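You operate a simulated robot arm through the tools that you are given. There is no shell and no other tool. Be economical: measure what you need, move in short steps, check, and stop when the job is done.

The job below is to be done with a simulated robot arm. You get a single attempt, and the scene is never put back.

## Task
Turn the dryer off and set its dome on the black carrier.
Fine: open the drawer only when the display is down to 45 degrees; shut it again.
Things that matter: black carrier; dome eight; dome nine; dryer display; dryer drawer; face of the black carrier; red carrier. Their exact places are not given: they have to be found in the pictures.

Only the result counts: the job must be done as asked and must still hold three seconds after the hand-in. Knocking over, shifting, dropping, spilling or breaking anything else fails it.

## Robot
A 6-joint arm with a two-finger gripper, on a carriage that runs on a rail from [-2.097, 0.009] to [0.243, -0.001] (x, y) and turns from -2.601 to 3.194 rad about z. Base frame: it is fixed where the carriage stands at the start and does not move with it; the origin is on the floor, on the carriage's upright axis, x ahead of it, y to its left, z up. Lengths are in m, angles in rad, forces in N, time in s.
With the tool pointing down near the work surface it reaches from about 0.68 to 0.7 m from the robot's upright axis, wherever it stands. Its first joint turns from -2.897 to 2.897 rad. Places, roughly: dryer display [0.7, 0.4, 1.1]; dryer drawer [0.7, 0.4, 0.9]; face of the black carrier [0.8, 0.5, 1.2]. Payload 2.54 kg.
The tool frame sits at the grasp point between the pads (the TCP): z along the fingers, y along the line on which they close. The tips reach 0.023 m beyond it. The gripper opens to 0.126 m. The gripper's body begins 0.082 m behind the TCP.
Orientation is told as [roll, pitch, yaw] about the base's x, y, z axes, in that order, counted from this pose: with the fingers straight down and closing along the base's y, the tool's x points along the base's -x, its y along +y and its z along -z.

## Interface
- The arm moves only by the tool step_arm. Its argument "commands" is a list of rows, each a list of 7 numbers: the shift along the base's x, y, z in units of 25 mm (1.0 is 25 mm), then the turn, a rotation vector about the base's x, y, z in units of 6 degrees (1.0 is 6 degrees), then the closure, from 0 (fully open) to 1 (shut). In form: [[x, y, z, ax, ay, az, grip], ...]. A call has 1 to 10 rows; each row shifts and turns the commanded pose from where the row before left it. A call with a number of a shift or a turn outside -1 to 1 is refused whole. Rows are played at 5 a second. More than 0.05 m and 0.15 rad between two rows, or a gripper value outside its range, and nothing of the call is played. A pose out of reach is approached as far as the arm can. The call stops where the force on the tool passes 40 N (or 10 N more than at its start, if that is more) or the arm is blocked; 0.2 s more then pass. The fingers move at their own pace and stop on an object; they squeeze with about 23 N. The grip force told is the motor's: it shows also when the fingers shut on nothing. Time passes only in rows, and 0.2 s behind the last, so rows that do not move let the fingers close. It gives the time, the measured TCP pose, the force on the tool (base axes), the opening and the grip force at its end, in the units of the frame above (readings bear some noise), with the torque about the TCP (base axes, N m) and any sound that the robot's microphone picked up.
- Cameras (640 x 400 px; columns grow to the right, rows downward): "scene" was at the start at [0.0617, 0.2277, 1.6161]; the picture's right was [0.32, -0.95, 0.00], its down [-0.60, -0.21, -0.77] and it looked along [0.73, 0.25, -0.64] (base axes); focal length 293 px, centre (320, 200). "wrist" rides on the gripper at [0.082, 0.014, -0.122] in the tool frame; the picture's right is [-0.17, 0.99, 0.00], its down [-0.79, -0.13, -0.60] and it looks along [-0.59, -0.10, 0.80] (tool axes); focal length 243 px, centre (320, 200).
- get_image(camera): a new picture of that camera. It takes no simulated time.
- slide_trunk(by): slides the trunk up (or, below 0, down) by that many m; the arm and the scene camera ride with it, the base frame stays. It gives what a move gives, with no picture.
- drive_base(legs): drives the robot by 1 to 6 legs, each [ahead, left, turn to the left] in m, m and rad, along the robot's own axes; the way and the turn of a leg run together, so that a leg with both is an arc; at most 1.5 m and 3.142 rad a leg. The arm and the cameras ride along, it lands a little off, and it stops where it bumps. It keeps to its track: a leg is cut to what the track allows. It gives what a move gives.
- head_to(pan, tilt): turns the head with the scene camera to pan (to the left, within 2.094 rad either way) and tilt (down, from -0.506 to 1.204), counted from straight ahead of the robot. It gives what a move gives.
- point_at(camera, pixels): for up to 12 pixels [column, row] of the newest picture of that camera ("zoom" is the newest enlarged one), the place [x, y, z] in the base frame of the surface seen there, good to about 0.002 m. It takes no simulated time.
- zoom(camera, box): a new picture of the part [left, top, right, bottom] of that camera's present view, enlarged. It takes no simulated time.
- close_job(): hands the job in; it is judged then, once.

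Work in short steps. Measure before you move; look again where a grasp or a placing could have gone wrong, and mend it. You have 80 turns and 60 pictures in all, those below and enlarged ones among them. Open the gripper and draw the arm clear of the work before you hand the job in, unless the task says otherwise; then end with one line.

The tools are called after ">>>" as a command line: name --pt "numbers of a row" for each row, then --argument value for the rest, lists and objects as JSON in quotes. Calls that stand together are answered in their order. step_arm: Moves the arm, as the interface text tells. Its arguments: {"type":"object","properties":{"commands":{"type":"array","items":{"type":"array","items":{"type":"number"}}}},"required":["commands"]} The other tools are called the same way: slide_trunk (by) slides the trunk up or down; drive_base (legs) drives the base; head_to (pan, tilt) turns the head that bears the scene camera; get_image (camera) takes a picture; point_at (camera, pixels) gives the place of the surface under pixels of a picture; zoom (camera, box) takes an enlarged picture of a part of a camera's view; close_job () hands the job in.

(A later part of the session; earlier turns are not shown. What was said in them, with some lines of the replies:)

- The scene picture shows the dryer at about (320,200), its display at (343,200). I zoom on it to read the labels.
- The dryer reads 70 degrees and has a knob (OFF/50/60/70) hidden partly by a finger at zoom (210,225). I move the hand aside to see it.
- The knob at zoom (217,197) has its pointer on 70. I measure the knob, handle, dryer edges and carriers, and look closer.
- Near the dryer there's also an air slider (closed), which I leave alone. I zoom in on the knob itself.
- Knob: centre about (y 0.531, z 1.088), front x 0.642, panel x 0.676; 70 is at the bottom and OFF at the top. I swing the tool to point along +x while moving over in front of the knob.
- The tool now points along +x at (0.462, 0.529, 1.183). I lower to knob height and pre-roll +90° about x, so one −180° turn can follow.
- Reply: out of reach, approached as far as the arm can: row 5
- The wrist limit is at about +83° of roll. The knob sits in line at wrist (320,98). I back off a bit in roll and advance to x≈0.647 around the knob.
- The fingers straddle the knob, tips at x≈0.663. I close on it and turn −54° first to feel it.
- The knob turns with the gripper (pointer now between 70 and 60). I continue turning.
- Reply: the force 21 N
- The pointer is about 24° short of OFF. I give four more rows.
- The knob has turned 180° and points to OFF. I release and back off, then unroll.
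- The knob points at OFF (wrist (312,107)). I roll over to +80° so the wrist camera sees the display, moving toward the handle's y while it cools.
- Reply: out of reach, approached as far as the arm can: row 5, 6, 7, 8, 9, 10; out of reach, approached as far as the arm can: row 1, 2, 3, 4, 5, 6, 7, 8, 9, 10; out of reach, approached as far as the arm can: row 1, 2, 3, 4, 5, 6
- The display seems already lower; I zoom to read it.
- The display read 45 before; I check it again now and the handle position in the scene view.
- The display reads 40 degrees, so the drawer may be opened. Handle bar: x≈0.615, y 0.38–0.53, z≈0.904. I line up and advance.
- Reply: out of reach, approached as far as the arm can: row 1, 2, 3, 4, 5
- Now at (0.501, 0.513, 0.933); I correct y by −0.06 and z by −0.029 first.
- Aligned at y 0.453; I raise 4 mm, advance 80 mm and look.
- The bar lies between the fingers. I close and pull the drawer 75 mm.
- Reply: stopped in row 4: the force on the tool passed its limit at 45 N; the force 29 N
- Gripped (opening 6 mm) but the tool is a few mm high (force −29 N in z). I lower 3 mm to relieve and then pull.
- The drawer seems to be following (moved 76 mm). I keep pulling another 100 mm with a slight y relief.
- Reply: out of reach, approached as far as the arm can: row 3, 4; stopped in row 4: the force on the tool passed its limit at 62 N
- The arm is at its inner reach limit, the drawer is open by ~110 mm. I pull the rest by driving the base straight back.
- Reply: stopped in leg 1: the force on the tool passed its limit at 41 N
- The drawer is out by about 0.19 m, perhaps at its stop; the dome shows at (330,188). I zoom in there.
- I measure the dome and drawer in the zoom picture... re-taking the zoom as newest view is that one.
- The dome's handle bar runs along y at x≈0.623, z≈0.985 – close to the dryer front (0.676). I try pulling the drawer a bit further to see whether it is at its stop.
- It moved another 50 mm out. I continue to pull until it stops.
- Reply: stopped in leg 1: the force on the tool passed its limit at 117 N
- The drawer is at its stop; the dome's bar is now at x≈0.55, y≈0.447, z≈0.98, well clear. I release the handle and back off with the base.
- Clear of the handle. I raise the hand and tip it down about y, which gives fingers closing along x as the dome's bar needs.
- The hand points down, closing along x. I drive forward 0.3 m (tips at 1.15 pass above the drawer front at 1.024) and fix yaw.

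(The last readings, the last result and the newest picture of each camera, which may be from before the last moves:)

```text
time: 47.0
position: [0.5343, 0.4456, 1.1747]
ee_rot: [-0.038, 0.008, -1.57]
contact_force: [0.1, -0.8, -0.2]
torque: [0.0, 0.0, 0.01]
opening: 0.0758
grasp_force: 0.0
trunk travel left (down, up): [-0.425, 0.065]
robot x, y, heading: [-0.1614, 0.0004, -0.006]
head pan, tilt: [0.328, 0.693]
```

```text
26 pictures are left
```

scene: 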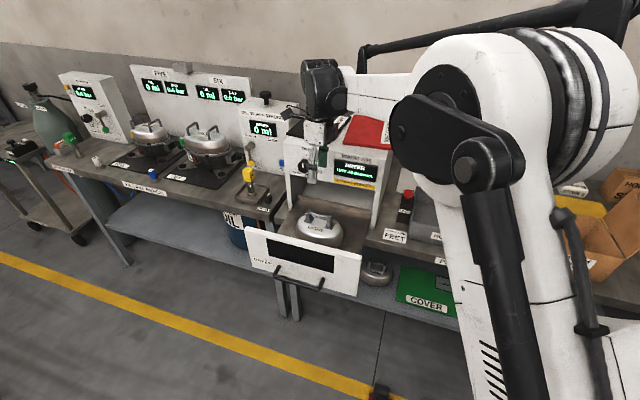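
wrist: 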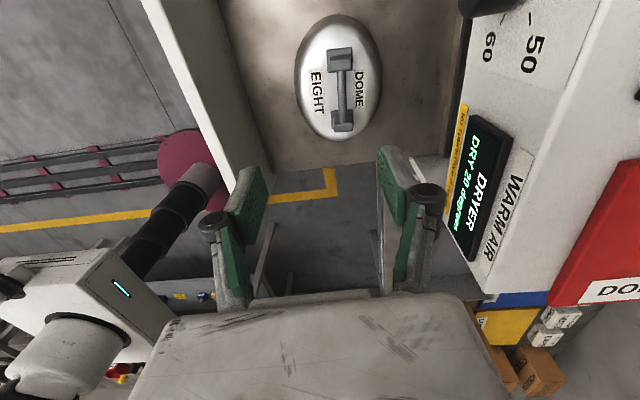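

The wrist view shows dome eight with its bar at (341,90). I measure it and the dome's rim.

>>> point_at --camera "wrist" --pixels '[[341, 60], [341, 80], [341, 90], [341, 110], [343, 124], [300, 80], [380, 80], [341, 20], [341, 138], [330, 90], [240, 90], [455, 100]]'

>>> zoom --camera "wrist" --box '[280, 0, 400, 150]'

```text
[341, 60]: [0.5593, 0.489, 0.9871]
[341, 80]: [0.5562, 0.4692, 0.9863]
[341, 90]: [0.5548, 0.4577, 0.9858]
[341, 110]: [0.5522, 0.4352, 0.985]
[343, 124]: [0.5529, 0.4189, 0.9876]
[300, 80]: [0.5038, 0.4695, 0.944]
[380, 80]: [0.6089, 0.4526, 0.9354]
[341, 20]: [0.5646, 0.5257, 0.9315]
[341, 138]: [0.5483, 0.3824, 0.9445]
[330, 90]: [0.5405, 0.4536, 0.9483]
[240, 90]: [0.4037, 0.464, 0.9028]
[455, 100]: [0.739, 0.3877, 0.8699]
```

```text
2.67 times, centred on (340, 75) of wrist
```

zoom: 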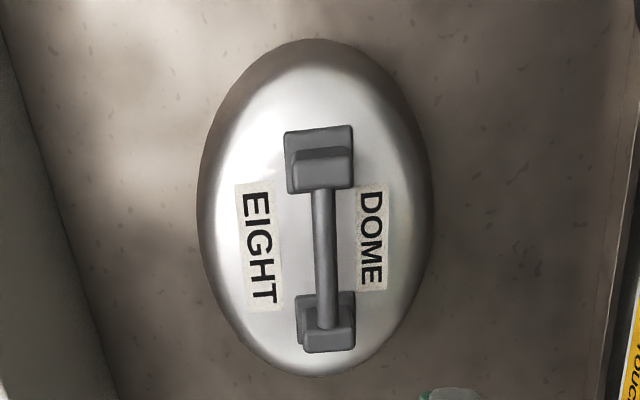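

The bar centre is (0.555, 0.452), top 0.986, dome top 0.948. I move over it and descend to z≈1.01 first.

>>> step_arm --pt "0.42 0.13 -0.6 0 -0.36 -0.3 0.4" --pt "0.42 0.13 -1 0 0 -0.3 0.4" --pt "0 0 -1 0 0 0 0.4" --pt "0 0 -1 0 0 0 0.4" --pt "0 0 -1 0 0 0 0.4" --pt "0 0 -1 0 0 0 0.4" --pt "0 0 -1 0 0 0 0.4"

>>> get_image --camera "wrist"

```text
time: 48.5
position: [0.5575, 0.4513, 1.0078]
ee_rot: [0.002, 0.007, -1.633]
contact_force: [-0.2, -0.3, 0.5]
torque: [0.01, 0.0, -0.03]
opening: 0.0753
grasp_force: 0.0
trunk travel left (down, up): [-0.425, 0.065]
robot x, y, heading: [-0.1614, 0.0027, -0.008]
head pan, tilt: [0.328, 0.693]
```

```text
24 pictures are left
```

wrist: 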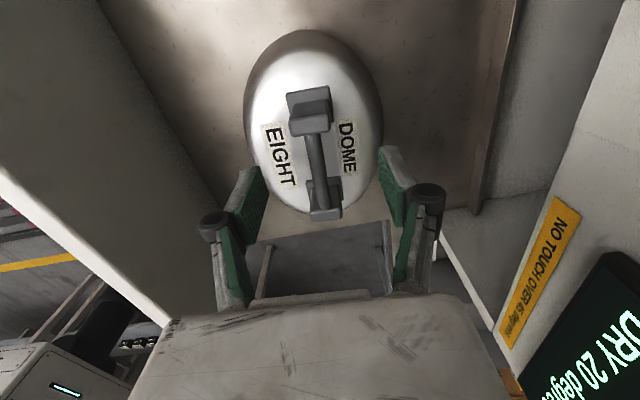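

I re-measure the bar from here for position and yaw.

>>> point_at --camera "wrist" --pixels '[[311, 120], [314, 145], [317, 160], [319, 175], [324, 185], [309, 95], [300, 120], [324, 120]]'

```text
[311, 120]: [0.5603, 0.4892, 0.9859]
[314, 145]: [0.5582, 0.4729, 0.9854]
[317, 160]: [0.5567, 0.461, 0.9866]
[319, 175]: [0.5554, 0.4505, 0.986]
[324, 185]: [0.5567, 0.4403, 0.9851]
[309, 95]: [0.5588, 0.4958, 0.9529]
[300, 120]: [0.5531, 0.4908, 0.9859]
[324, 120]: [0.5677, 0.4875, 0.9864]
```

Position good to 2 mm. I descend 29 mm and close on the bar.

>>> step_arm --pt "-0.06 0 -0.6 0 0 -0.2 0.4" --pt "0 0 -0.55 0 0 0 0.4" --pt "0 0 0 0 0 0 1" --pt "0 0 0 0 0 0 1" --pt "0 0 0 0 0 0 1" --pt "0 0 0 0 0 0 1" --pt "0 0 0 0 0 0 1"

>>> get_image --camera "wrist"

```text
time: 50.1
position: [0.5576, 0.4527, 0.9814]
ee_rot: [-0.001, 0.009, -1.652]
contact_force: [-0.6, 1.0, 0.1]
torque: [0.06, 0.0, 0.02]
opening: 0.006
grasp_force: 23.1
trunk travel left (down, up): [-0.425, 0.065]
robot x, y, heading: [-0.1615, 0.0031, -0.006]
head pan, tilt: [0.328, 0.693]
```

```text
23 pictures are left
```

wrist: 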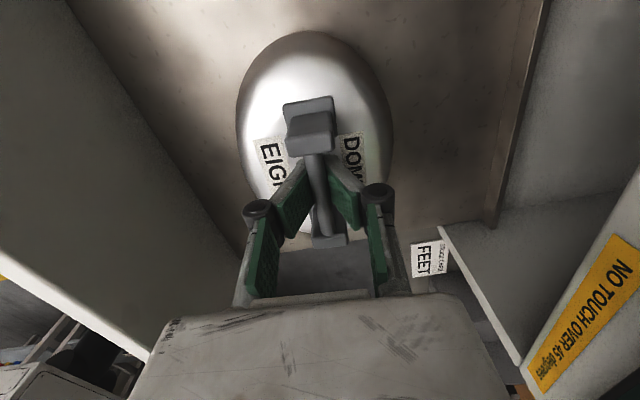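

Grasped (6 mm bar). I lift 50 mm and check.

>>> step_arm --pt "0 0 0.3 0 0 0 1" --pt "0 0 0.5 0 0 0 1" --pt "0 0 0.6 0 0 0 1" --pt "0 0 0.6 0 0 0 1"

>>> zoom --camera "scene" --box '[230, 60, 430, 310]'

```text
time: 51.1
position: [0.5551, 0.4525, 1.0284]
ee_rot: [-0.001, 0.008, -1.654]
contact_force: [-0.5, 0.9, -7.8]
torque: [0.01, -0.05, 0.02]
opening: 0.0063
grasp_force: 22.9
trunk travel left (down, up): [-0.425, 0.065]
robot x, y, heading: [-0.1612, 0.0011, -0.009]
head pan, tilt: [0.328, 0.693]
```

```text
1.60 times, centred on (330, 185) of scene
```

zoom: 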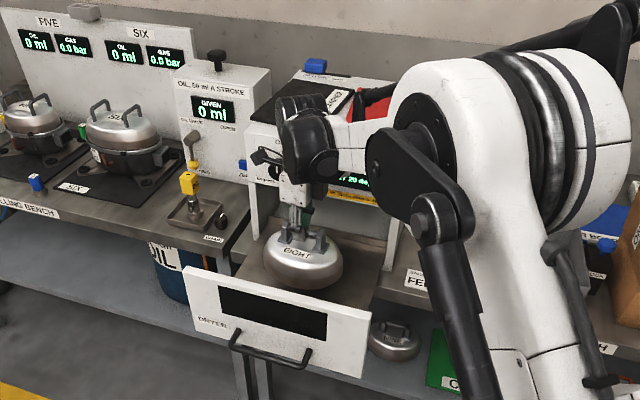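

The dome hangs freely (≈0.8 kg). I lift it to about z 1.34 so that its bottom clears the carriers.

>>> step_arm --pt "0 0 1 0 0 0 1" --pt "0 0 1 0 0 0 1" --pt "0 0 1 0 0 0 1" --pt "0 0 1 0 0 0 1" --pt "0 0 1 0 0 0 1" --pt "0 0 1 0 0 0 1" --pt "0 0 1 0 0 0 1" --pt "0 0 1 0 0 0 1" --pt "0 0 1 0 0 0 1" --pt "0 0 1 0 0 0 1"

>>> step_arm --pt "0 0 1 0 0 0 1" --pt "0 0 1 0 0 0 1" --pt "0 0 0.6 0 0 0 1"

>>> drive_base --legs '[[0.16, 0, 0]]'

>>> get_image --camera "scene"

```text
time: 53.4
position: [0.5556, 0.4511, 1.2807]
ee_rot: [0.001, 0.01, -1.652]
contact_force: [0.7, 0.1, -7.6]
torque: [0.07, -0.01, 0.01]
opening: 0.006
grasp_force: 22.6
trunk travel left (down, up): [-0.425, 0.065]
robot x, y, heading: [-0.1598, -0.0027, -0.004]
head pan, tilt: [0.328, 0.693]
```

```text
time: 54.1
position: [0.5542, 0.4514, 1.3454]
ee_rot: [0.001, 0.008, -1.653]
contact_force: [-0.9, 1.2, -7.8]
torque: [0.01, -0.02, 0.0]
opening: 0.0057
grasp_force: 23.4
trunk travel left (down, up): [-0.425, 0.065]
robot x, y, heading: [-0.1582, 0.0014, -0.006]
head pan, tilt: [0.328, 0.693]
```

```text
time: 55.5
position: [0.7101, 0.4522, 1.3445]
ee_rot: [0.001, 0.008, -1.648]
contact_force: [0.4, -0.5, -8.1]
torque: [0.08, 0.03, -0.03]
opening: 0.006
grasp_force: 23.3
trunk travel left (down, up): [-0.425, 0.065]
robot x, y, heading: [-0.0059, -0.0005, -0.003]
head pan, tilt: [0.328, 0.693]
```

```text
21 pictures are left
```

scene: 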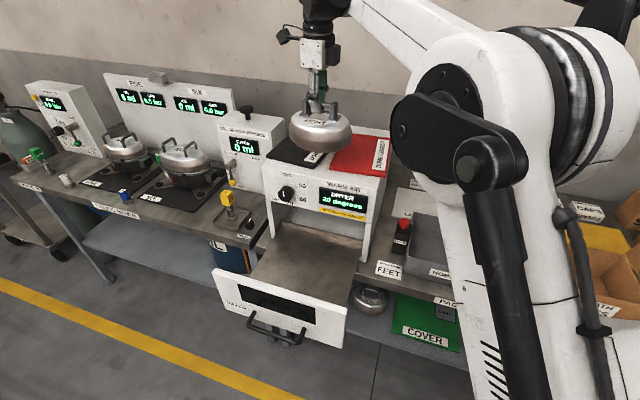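

The dome is above the carriers. I step to over the black carrier's centre (0.823, 0.531).

>>> step_arm --pt "0.75 0.53 0 0 0 0 1" --pt "0.75 0.53 0 0 0 0 1" --pt "0.75 0.53 0 0 0 0 1" --pt "0.75 0.53 0 0 0 0 1" --pt "0.75 0.53 0 0 0 0 1" --pt "0.75 0.53 0 0 0 0 1"

>>> zoom --camera "scene" --box '[240, 50, 420, 200]'

>>> get_image --camera "wrist"

```text
time: 57.0
position: [0.7624, 0.4921, 1.3191]
ee_rot: [0.0, 0.01, -1.65]
contact_force: [-0.1, -0.1, -6.7]
torque: [0.03, 0.02, -0.01]
opening: 0.0059
grasp_force: 23.4
out of reach, approached as far as the arm can: row 3, 4, 5, 6
trunk travel left (down, up): [-0.425, 0.065]
robot x, y, heading: [-0.0044, -0.0024, -0.003]
head pan, tilt: [0.328, 0.693]
```

```text
2.67 times, centred on (330, 125) of scene
```

zoom: 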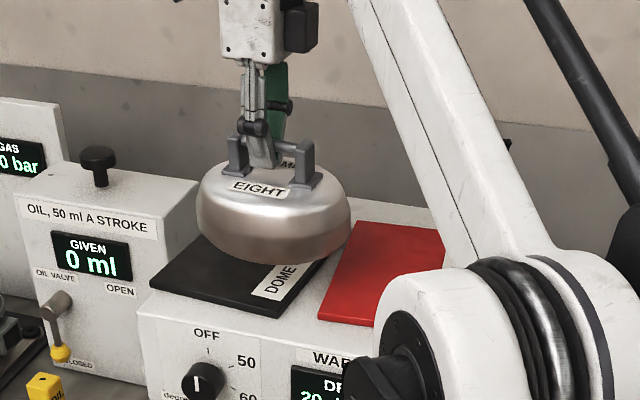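

```text
19 pictures are left
```

wrist: 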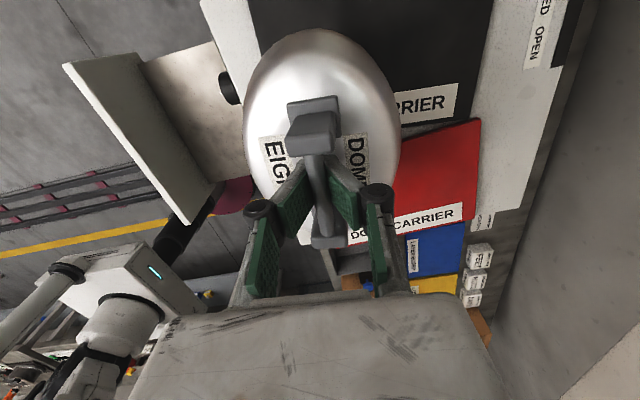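

At reach limit from here; I drive 0.11 m ahead, then step to the spot.

>>> drive_base --legs '[[0.11, 0, 0]]'

>>> get_image --camera "scene"

```text
time: 58.1
position: [0.8728, 0.4897, 1.3194]
ee_rot: [-0.001, 0.01, -1.653]
contact_force: [1.6, -0.7, -7.7]
torque: [0.01, 0.01, 0.03]
opening: 0.0061
grasp_force: 23.2
trunk travel left (down, up): [-0.425, 0.065]
robot x, y, heading: [0.0992, -0.0017, -0.008]
head pan, tilt: [0.328, 0.693]
```

```text
18 pictures are left
```

scene: 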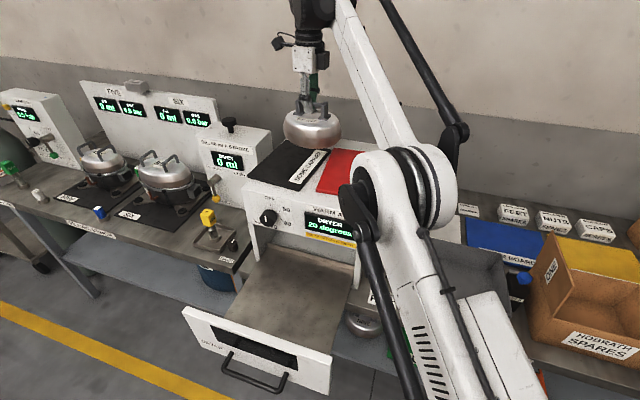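

I step −0.05 in x and +0.041 in y.

>>> step_arm --pt "-0.66 0.55 0 0 0 0 1" --pt "-0.66 0.55 0 0 0 0 1" --pt "-0.66 0.55 0 0 0 0 1"

>>> zoom --camera "scene" --box '[220, 80, 380, 220]'

>>> get_image --camera "wrist"

```text
time: 58.9
position: [0.8216, 0.5336, 1.3182]
ee_rot: [0.0, 0.008, -1.655]
contact_force: [-1.1, -0.5, -7.9]
torque: [0.05, 0.0, 0.0]
opening: 0.0057
grasp_force: 23.2
trunk travel left (down, up): [-0.425, 0.065]
robot x, y, heading: [0.1047, -0.0006, -0.002]
head pan, tilt: [0.328, 0.693]
```

```text
2.86 times, centred on (300, 150) of scene
```

zoom: 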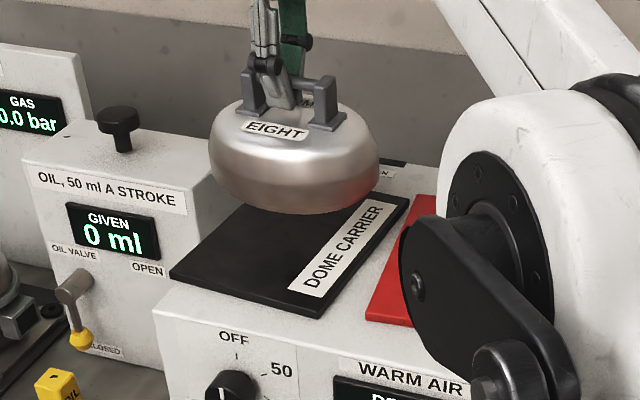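

```text
16 pictures are left
```

wrist: 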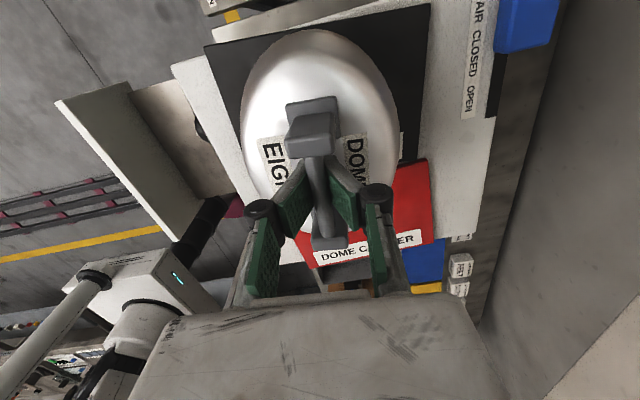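

I check the carrier corners and the dome's lower edge in this zoomed view.

>>> point_at --camera "zoom" --pixels '[[175, 272], [318, 309], [402, 200], [240, 203], [290, 211], [215, 170], [375, 175], [350, 300]]'

```text
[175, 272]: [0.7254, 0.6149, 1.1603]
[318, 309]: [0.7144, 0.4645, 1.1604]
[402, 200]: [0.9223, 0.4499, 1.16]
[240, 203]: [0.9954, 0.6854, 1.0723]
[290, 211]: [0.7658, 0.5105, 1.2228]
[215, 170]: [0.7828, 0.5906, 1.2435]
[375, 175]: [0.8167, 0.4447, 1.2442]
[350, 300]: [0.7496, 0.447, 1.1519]
```

Carrier centre is (0.824, 0.532), top 1.160; the dome is centred over it. I lower in small steps until it bears.

>>> step_arm --pt "0.05 0 -0.6 0 0 0 1" --pt "0 0 -0.6 0 0 0 1" --pt "0 0 -0.4 0 0 0 1" --pt "0 0 -0.2 0 0 0 1" --pt "0 0 0 0 0 0 1"

>>> zoom --camera "scene" --box '[230, 90, 360, 200]'

```text
time: 60.1
position: [0.8233, 0.5332, 1.2741]
ee_rot: [0.002, 0.008, -1.651]
contact_force: [0.6, 0.9, -7.6]
torque: [0.06, -0.01, -0.01]
opening: 0.0058
grasp_force: 22.9
trunk travel left (down, up): [-0.425, 0.065]
robot x, y, heading: [0.1003, -0.0002, -0.007]
head pan, tilt: [0.328, 0.693]
```

```text
3.64 times, centred on (295, 145) of scene
```

zoom: 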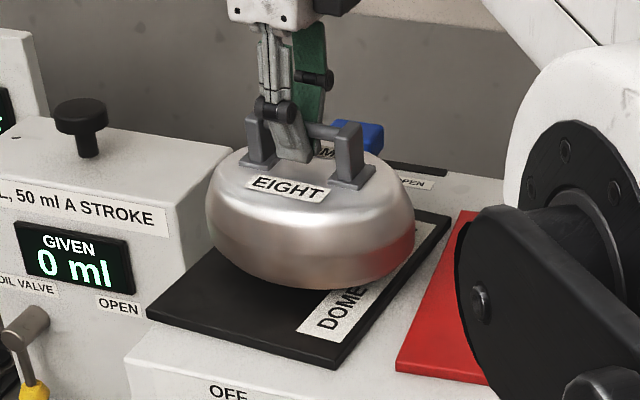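

Still slightly above (−7.6 N, full weight). I lower by 2.5 mm rows, watching the force.

>>> step_arm --pt "0 0 -0.1 0 0 0 1" --pt "0 0 -0.1 0 0 0 1" --pt "0 0 -0.1 0 0 0 1" --pt "0 0 0 0 0 0 1"

```text
time: 61.1
position: [0.8221, 0.5322, 1.2661]
ee_rot: [0.001, 0.009, -1.652]
contact_force: [-0.1, -0.1, -8.4]
torque: [0.05, 0.02, 0.04]
opening: 0.006
grasp_force: 23.0
trunk travel left (down, up): [-0.425, 0.065]
robot x, y, heading: [0.099, 0.0007, -0.009]
head pan, tilt: [0.328, 0.693]
```

No contact yet at 1.266; I go on with 1.5 mm rows.

>>> step_arm --pt "0 0 -0.06 0 0 0 1" --pt "0 0 -0.06 0 0 0 1" --pt "0 0 -0.06 0 0 0 1" --pt "0 0 0 0 0 0 1"

```text
time: 62.1
position: [0.8224, 0.5314, 1.2617]
ee_rot: [0.002, 0.009, -1.654]
contact_force: [0.5, -0.3, -7.6]
torque: [0.06, 0.04, 0.0]
opening: 0.0061
grasp_force: 23.1
trunk travel left (down, up): [-0.425, 0.065]
robot x, y, heading: [0.1044, -0.0026, -0.003]
head pan, tilt: [0.328, 0.693]
```

Still hanging at 1.262; further down in small rows.

>>> step_arm --pt "0 0 -0.08 0 0 0 1" --pt "0 0 -0.08 0 0 0 1" --pt "0 0 0 0 0 0 1"

>>> zoom --camera "scene" --box '[230, 90, 360, 200]'

```text
time: 62.9
position: [0.8235, 0.5303, 1.2581]
ee_rot: [0.003, 0.008, -1.653]
contact_force: [1.0, -0.4, -6.0]
torque: [0.01, 0.02, -0.01]
opening: 0.0061
grasp_force: 23.1
trunk travel left (down, up): [-0.425, 0.065]
robot x, y, heading: [0.101, 0.001, -0.008]
head pan, tilt: [0.328, 0.693]
```

```text
3.64 times, centred on (295, 145) of scene
```

zoom: 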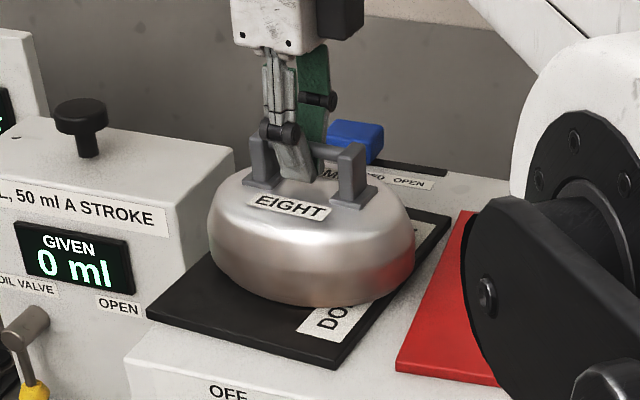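

Very near contact (force −6 N, starting to unload). Two more small rows.

>>> step_arm --pt "0 0 -0.06 0 0 0 1" --pt "0 0 -0.06 0 0 0 1" --pt "0 0 0 0 0 0 1"

```text
time: 63.7
position: [0.8232, 0.5318, 1.2536]
ee_rot: [0.003, 0.009, -1.654]
contact_force: [2.0, -1.1, -0.4]
torque: [0.02, 0.05, 0.02]
opening: 0.0002
grasp_force: 23.3
trunk travel left (down, up): [-0.425, 0.065]
robot x, y, heading: [0.1016, -0.0036, -0.006]
head pan, tilt: [0.328, 0.693]
```

The force fell to zero, but the opening went to 0: the bar left the pads. I look.

>>> zoom --camera "scene" --box '[230, 90, 360, 200]'

>>> get_image --camera "wrist"

```text
3.64 times, centred on (295, 145) of scene
```

zoom: 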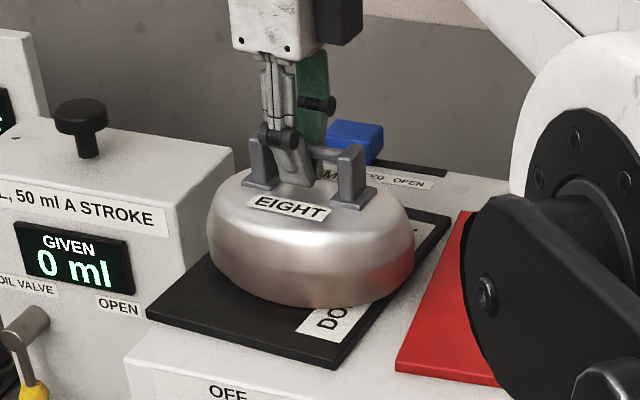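

```text
12 pictures are left
```

wrist: 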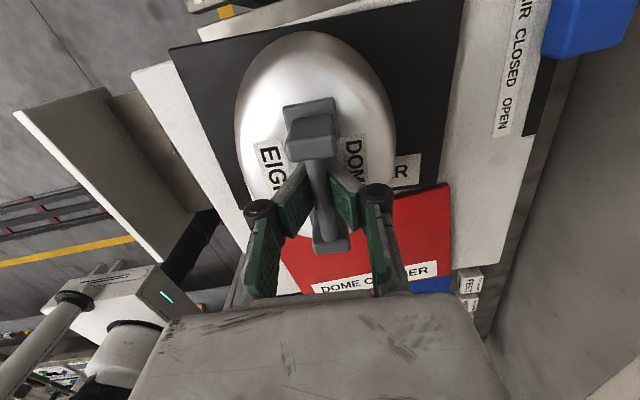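

The dome rests on the carrier, centred. I open the fingers and raise straight up, watching the force.

>>> step_arm --pt "0 0 0 0 0 0 0.7" --pt "0 0 0 0 0 0 0.4" --pt "0 0 0 0 0 0 0.4" --pt "0 0 0 0 0 0 0.4"

>>> step_arm --pt "0 0 0.3 0 0 0 0.4" --pt "0 0 0.5 0 0 0 0.4" --pt "0 0 0.8 0 0 0 0.4" --pt "0 0 1 0 0 0 0.4"

>>> zoom --camera "scene" --box '[230, 60, 370, 200]'

```text
time: 64.7
position: [0.8233, 0.5314, 1.2552]
ee_rot: [0.0, 0.008, -1.653]
contact_force: [-0.5, -0.5, -0.3]
torque: [0.01, -0.01, 0.03]
opening: 0.0755
grasp_force: 0.1
trunk travel left (down, up): [-0.425, 0.065]
robot x, y, heading: [0.1024, -0.0029, -0.004]
head pan, tilt: [0.328, 0.693]
```

```text
time: 65.7
position: [0.8242, 0.5306, 1.3218]
ee_rot: [0.001, 0.009, -1.653]
contact_force: [-0.3, 0.0, -0.1]
torque: [0.01, -0.04, 0.0]
opening: 0.0757
grasp_force: 0.2
trunk travel left (down, up): [-0.425, 0.065]
robot x, y, heading: [0.1022, -0.0016, -0.008]
head pan, tilt: [0.328, 0.693]
```

```text
2.86 times, centred on (300, 130) of scene
```

zoom: 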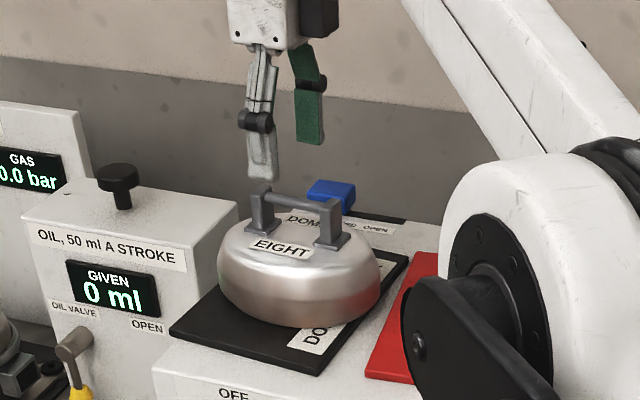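

Dome eight stands upright on the black carrier. Now the drawer: I raise, drive back to x≈−0.47 and restore the handle orientation.

>>> step_arm --pt "0 0 1 0 0 0 0.4" --pt "0 0 1 0 0 0 0.4"

>>> drive_base --legs '[[-0.57, 0, 0]]'

>>> step_arm --pt "0 -0.5 0 0 0 1 0.4" --pt "0 -0.5 0 0 0 1 0.4" --pt "0 -0.5 -1 0 -1 0 0.4" --pt "0 -0.5 -1 0 -1 0 0.4" --pt "0 -0.5 -1 0 -1 0 0.4" --pt "0 -0.4 -1 0 -1 0 0.4" --pt "0 0 -1 0 -1 0 0.4" --pt "0 0 -1 0 -1 0 0.4" --pt "0 0 -1 0 -1 0 0.4" --pt "0 0 -1 0 -1 0 0.4"

```text
time: 66.3
position: [0.8166, 0.5263, 1.3648]
ee_rot: [0.001, 0.01, -1.652]
contact_force: [0.7, 0.3, 0.4]
torque: [-0.04, 0.05, 0.01]
opening: 0.0756
grasp_force: 0.1
out of reach, approached as far as the arm can: row 2
trunk travel left (down, up): [-0.425, 0.065]
robot x, y, heading: [0.1023, 0.0041, -0.006]
head pan, tilt: [0.328, 0.693]
```

```text
time: 69.6
position: [0.25, 0.5282, 1.3669]
ee_rot: [0.001, 0.011, -1.653]
contact_force: [-0.1, 0.1, -0.3]
torque: [0.0, 0.0, 0.02]
opening: 0.0755
grasp_force: 0.0
trunk travel left (down, up): [-0.425, 0.065]
robot x, y, heading: [-0.4631, 0.0024, -0.007]
head pan, tilt: [0.328, 0.693]
```

```text
time: 71.8
position: [0.2506, 0.4574, 1.1654]
ee_rot: [0.837, -0.09, -1.478]
contact_force: [-0.7, -0.2, -0.8]
torque: [0.0, -0.03, -0.02]
opening: 0.0757
grasp_force: 0.1
trunk travel left (down, up): [-0.425, 0.065]
robot x, y, heading: [-0.4655, 0.0012, -0.009]
head pan, tilt: [0.328, 0.693]
```

I finish tipping and lower to handle height 0.90.

>>> step_arm --pt "0 0 -1 0 -1 0 0.4" --pt "0 0 -1 0 -1 0 0.4" --pt "0 0 -1 0 -1 0 0.4" --pt "0 0 -1 0 -1 0 0.4" --pt "0 0 -1 0 -1 0 0.4" --pt "0 0 -1 0 -1 0 0.4" --pt "0 0 -1 0 -1 0 0.4" --pt "0 0 -1 0 0 0 0.4" --pt "0 -0.1 -1 0 0 0 0.4" --pt "0 -0.1 -1 0 0 0 0.4"

>>> get_image --camera "wrist"

>>> point_at --camera "wrist" --pixels '[[320, 80], [322, 110], [322, 130]]'

```text
time: 74.0
position: [0.2488, 0.4493, 0.9163]
ee_rot: [1.571, -0.129, -1.563]
contact_force: [0.9, 0.2, 0.0]
torque: [0.0, 0.01, 0.03]
opening: 0.0757
grasp_force: 0.1
trunk travel left (down, up): [-0.425, 0.065]
robot x, y, heading: [-0.4667, -0.0009, -0.007]
head pan, tilt: [0.328, 0.693]
```

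```text
10 pictures are left
```

wrist: 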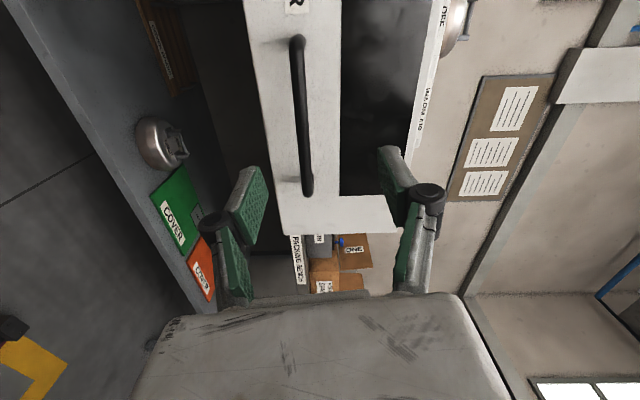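

```text
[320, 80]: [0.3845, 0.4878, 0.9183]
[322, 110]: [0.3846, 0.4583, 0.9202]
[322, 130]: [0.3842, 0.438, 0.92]
```

I lower 16 mm to z 0.900, advance onto the bar and close.

>>> step_arm --pt "0 0 -0.64 0 0 0 0.4" --pt "0.8 0 0 0 0 0 0.4" --pt "0.8 0 0 0 0 0 0.4" --pt "0.8 0 0 0 0 0 0.4" --pt "0.75 0 0 0 0 0 0.4" --pt "0.75 0 0 0 0 0 0.4"

>>> step_arm --pt "0 0 0 0 0 0 1" --pt "0 0 0 0 0 0 1" --pt "0 0 0 0 0 0 1" --pt "0 0 0 0 0 0 1"

```text
time: 75.4
position: [0.3456, 0.4491, 0.9013]
ee_rot: [1.569, -0.128, -1.562]
contact_force: [0.1, 0.0, -0.7]
torque: [0.01, -0.01, 0.0]
opening: 0.0756
grasp_force: 0.1
trunk travel left (down, up): [-0.425, 0.065]
robot x, y, heading: [-0.4646, 0.0021, -0.01]
head pan, tilt: [0.328, 0.693]
```

```text
time: 76.4
position: [0.3458, 0.4496, 0.9]
ee_rot: [1.569, -0.127, -1.562]
contact_force: [1.1, 1.5, 0.0]
torque: [1.11, 0.01, 0.03]
opening: 0.0059
grasp_force: 32.0
trunk travel left (down, up): [-0.425, 0.065]
robot x, y, heading: [-0.4648, 0.004, -0.011]
head pan, tilt: [0.328, 0.693]
```

Handle gripped cleanly. I push the drawer in by driving ahead 0.2 m.

>>> drive_base --legs '[[0.2, 0, 0]]'

```text
time: 78.0
position: [0.5435, 0.4475, 0.9]
ee_rot: [1.569, -0.129, -1.561]
contact_force: [1.4, -5.2, -1.3]
torque: [1.0, -0.03, 0.06]
opening: 0.0061
grasp_force: 31.3
trunk travel left (down, up): [-0.425, 0.065]
robot x, y, heading: [-0.266, 0.002, -0.008]
head pan, tilt: [0.328, 0.693]
```

The last ~68 mm by the arm, until it stops.

>>> step_arm --pt "0.5 0 0 0 0 0 1" --pt "0.5 0 0 0 0 0 1" --pt "0.5 0 0 0 0 0 1" --pt "0.5 0 0 0 0 0 1" --pt "0.3 0 0 0 0 0 1" --pt "0.2 0 0 0 0 0 1" --pt "0.2 0 0 0 0 0 1" --pt "0.1 0 0 0 0 0 1"

>>> get_image --camera "wrist"

```text
time: 79.8
position: [0.6123, 0.4485, 0.9003]
ee_rot: [1.566, -0.127, -1.56]
contact_force: [-2.0, 4.3, 4.5]
torque: [1.05, 0.01, 0.23]
opening: 0.0062
grasp_force: 30.8
trunk travel left (down, up): [-0.425, 0.065]
robot x, y, heading: [-0.2697, 0.0013, -0.004]
head pan, tilt: [0.328, 0.693]
```

```text
9 pictures are left
```

wrist: 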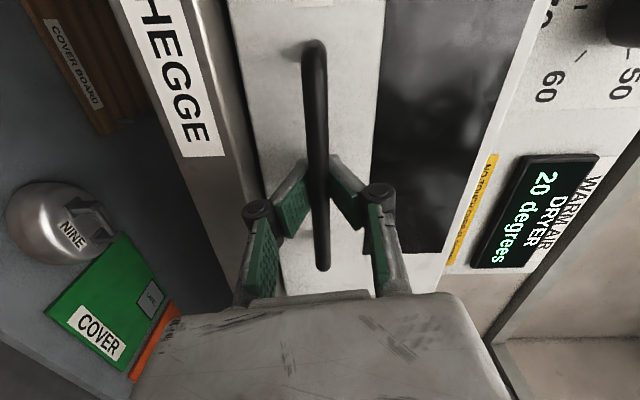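

Position equals the closed one (0.612). I push a few mm more to confirm the stop, then release.

>>> step_arm --pt "0.12 0 0 0 0 0 1" --pt "0.12 0 0 0 0 0 1" --pt "0 0 0 0 0 0 1"

>>> step_arm --pt "0 0 0 0 0 0 0.4" --pt "0 0 0 0 0 0 0.4" --pt "0 0 0 0 0 0 0.4" --pt "0 0 0 0 0 0 0.4"

>>> drive_base --legs '[[-0.3, 0, 0]]'

>>> zoom --camera "scene" --box '[250, 80, 450, 280]'

>>> get_image --camera "wrist"

```text
time: 80.6
position: [0.6194, 0.4473, 0.9]
ee_rot: [1.563, -0.129, -1.559]
contact_force: [-4.3, 2.4, -26.4]
torque: [1.01, -0.03, -0.04]
opening: 0.0058
grasp_force: 29.9
out of reach, approached as far as the arm can: row 1
trunk travel left (down, up): [-0.425, 0.065]
robot x, y, heading: [-0.2689, 0.0028, -0.006]
head pan, tilt: [0.328, 0.693]
```

```text
time: 81.6
position: [0.619, 0.4477, 0.9023]
ee_rot: [1.565, -0.129, -1.561]
contact_force: [-0.3, 0.2, -0.3]
torque: [0.0, -0.03, -0.03]
opening: 0.0756
grasp_force: 0.1
trunk travel left (down, up): [-0.425, 0.065]
robot x, y, heading: [-0.2664, 0.0027, -0.004]
head pan, tilt: [0.328, 0.693]
```

```text
time: 83.6
position: [0.32, 0.4504, 0.9029]
ee_rot: [1.566, -0.129, -1.559]
contact_force: [0.0, 0.1, 0.8]
torque: [0.0, 0.03, 0.0]
opening: 0.0757
grasp_force: 0.2
trunk travel left (down, up): [-0.425, 0.065]
robot x, y, heading: [-0.5647, 0.0034, -0.004]
head pan, tilt: [0.328, 0.693]
```

```text
2.00 times, centred on (350, 180) of scene
```

zoom: 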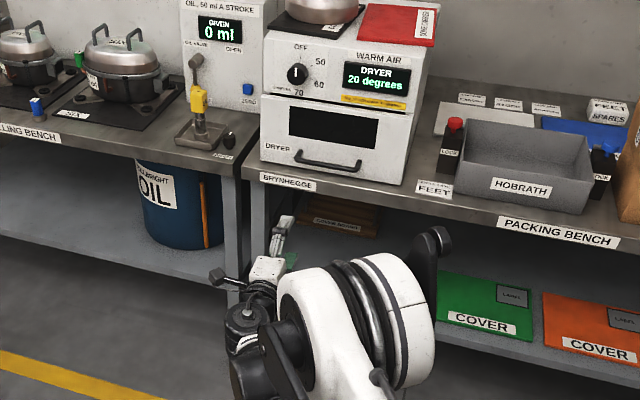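

```text
7 pictures are left
```

wrist: 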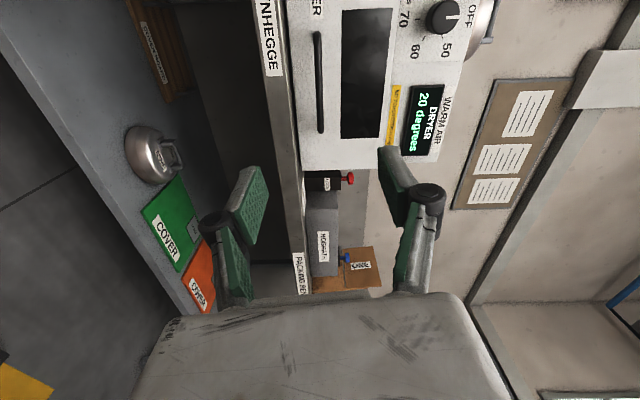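

The drawer looks shut and the knob is at OFF. I measure the drawer front (was x≈0.656) and view the dome.

>>> point_at --camera "wrist" --pixels '[[340, 30], [320, 145], [320, 80], [378, 150], [440, 165]]'

>>> zoom --camera "scene" --box '[330, 40, 480, 150]'

>>> get_image --camera "scene"

```text
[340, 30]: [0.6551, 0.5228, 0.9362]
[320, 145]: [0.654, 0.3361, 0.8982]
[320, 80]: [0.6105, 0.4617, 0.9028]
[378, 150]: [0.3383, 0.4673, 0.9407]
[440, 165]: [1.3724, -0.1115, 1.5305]
```

```text
3.64 times, centred on (405, 95) of scene
```

zoom: 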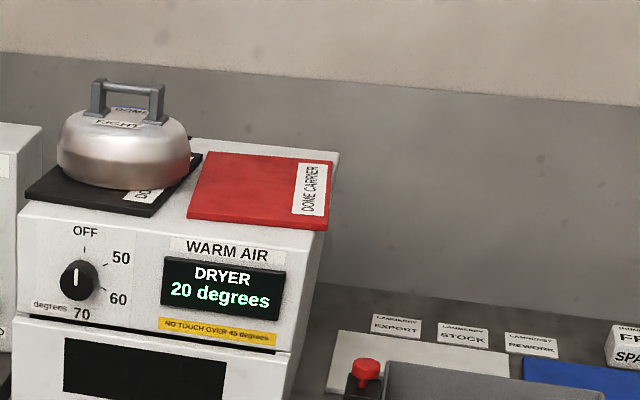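

```text
5 pictures are left
```

scene: 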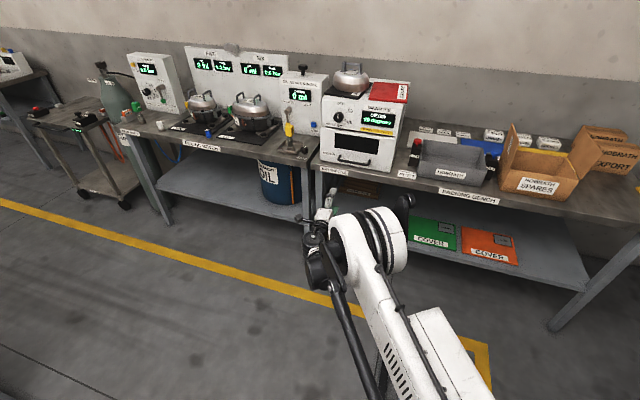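

The drawer front is back at x≈0.655 (shut), the knob is at OFF, and dome eight is on the black carrier. I open the gripper fully, arm clear, and then hand in.

>>> step_arm --pt "0 0 0 0 0 0 0" --pt "0 0 0 0 0 0 0" --pt "0 0 0 0 0 0 0"

>>> close_job

```text
time: 84.4
position: [0.3207, 0.4503, 0.9032]
ee_rot: [1.566, -0.13, -1.56]
contact_force: [0.8, 0.4, -0.3]
torque: [0.03, 0.02, 0.01]
opening: 0.1261
grasp_force: 0.1
trunk travel left (down, up): [-0.425, 0.065]
robot x, y, heading: [-0.5641, 0.0023, -0.009]
head pan, tilt: [0.328, 0.693]
```

```text
The job is handed in.
```

The dryer is off, dome eight is on the black carrier, the drawer (opened only after the display had dropped to 40 degrees or below) is shut again, and the job is handed in.
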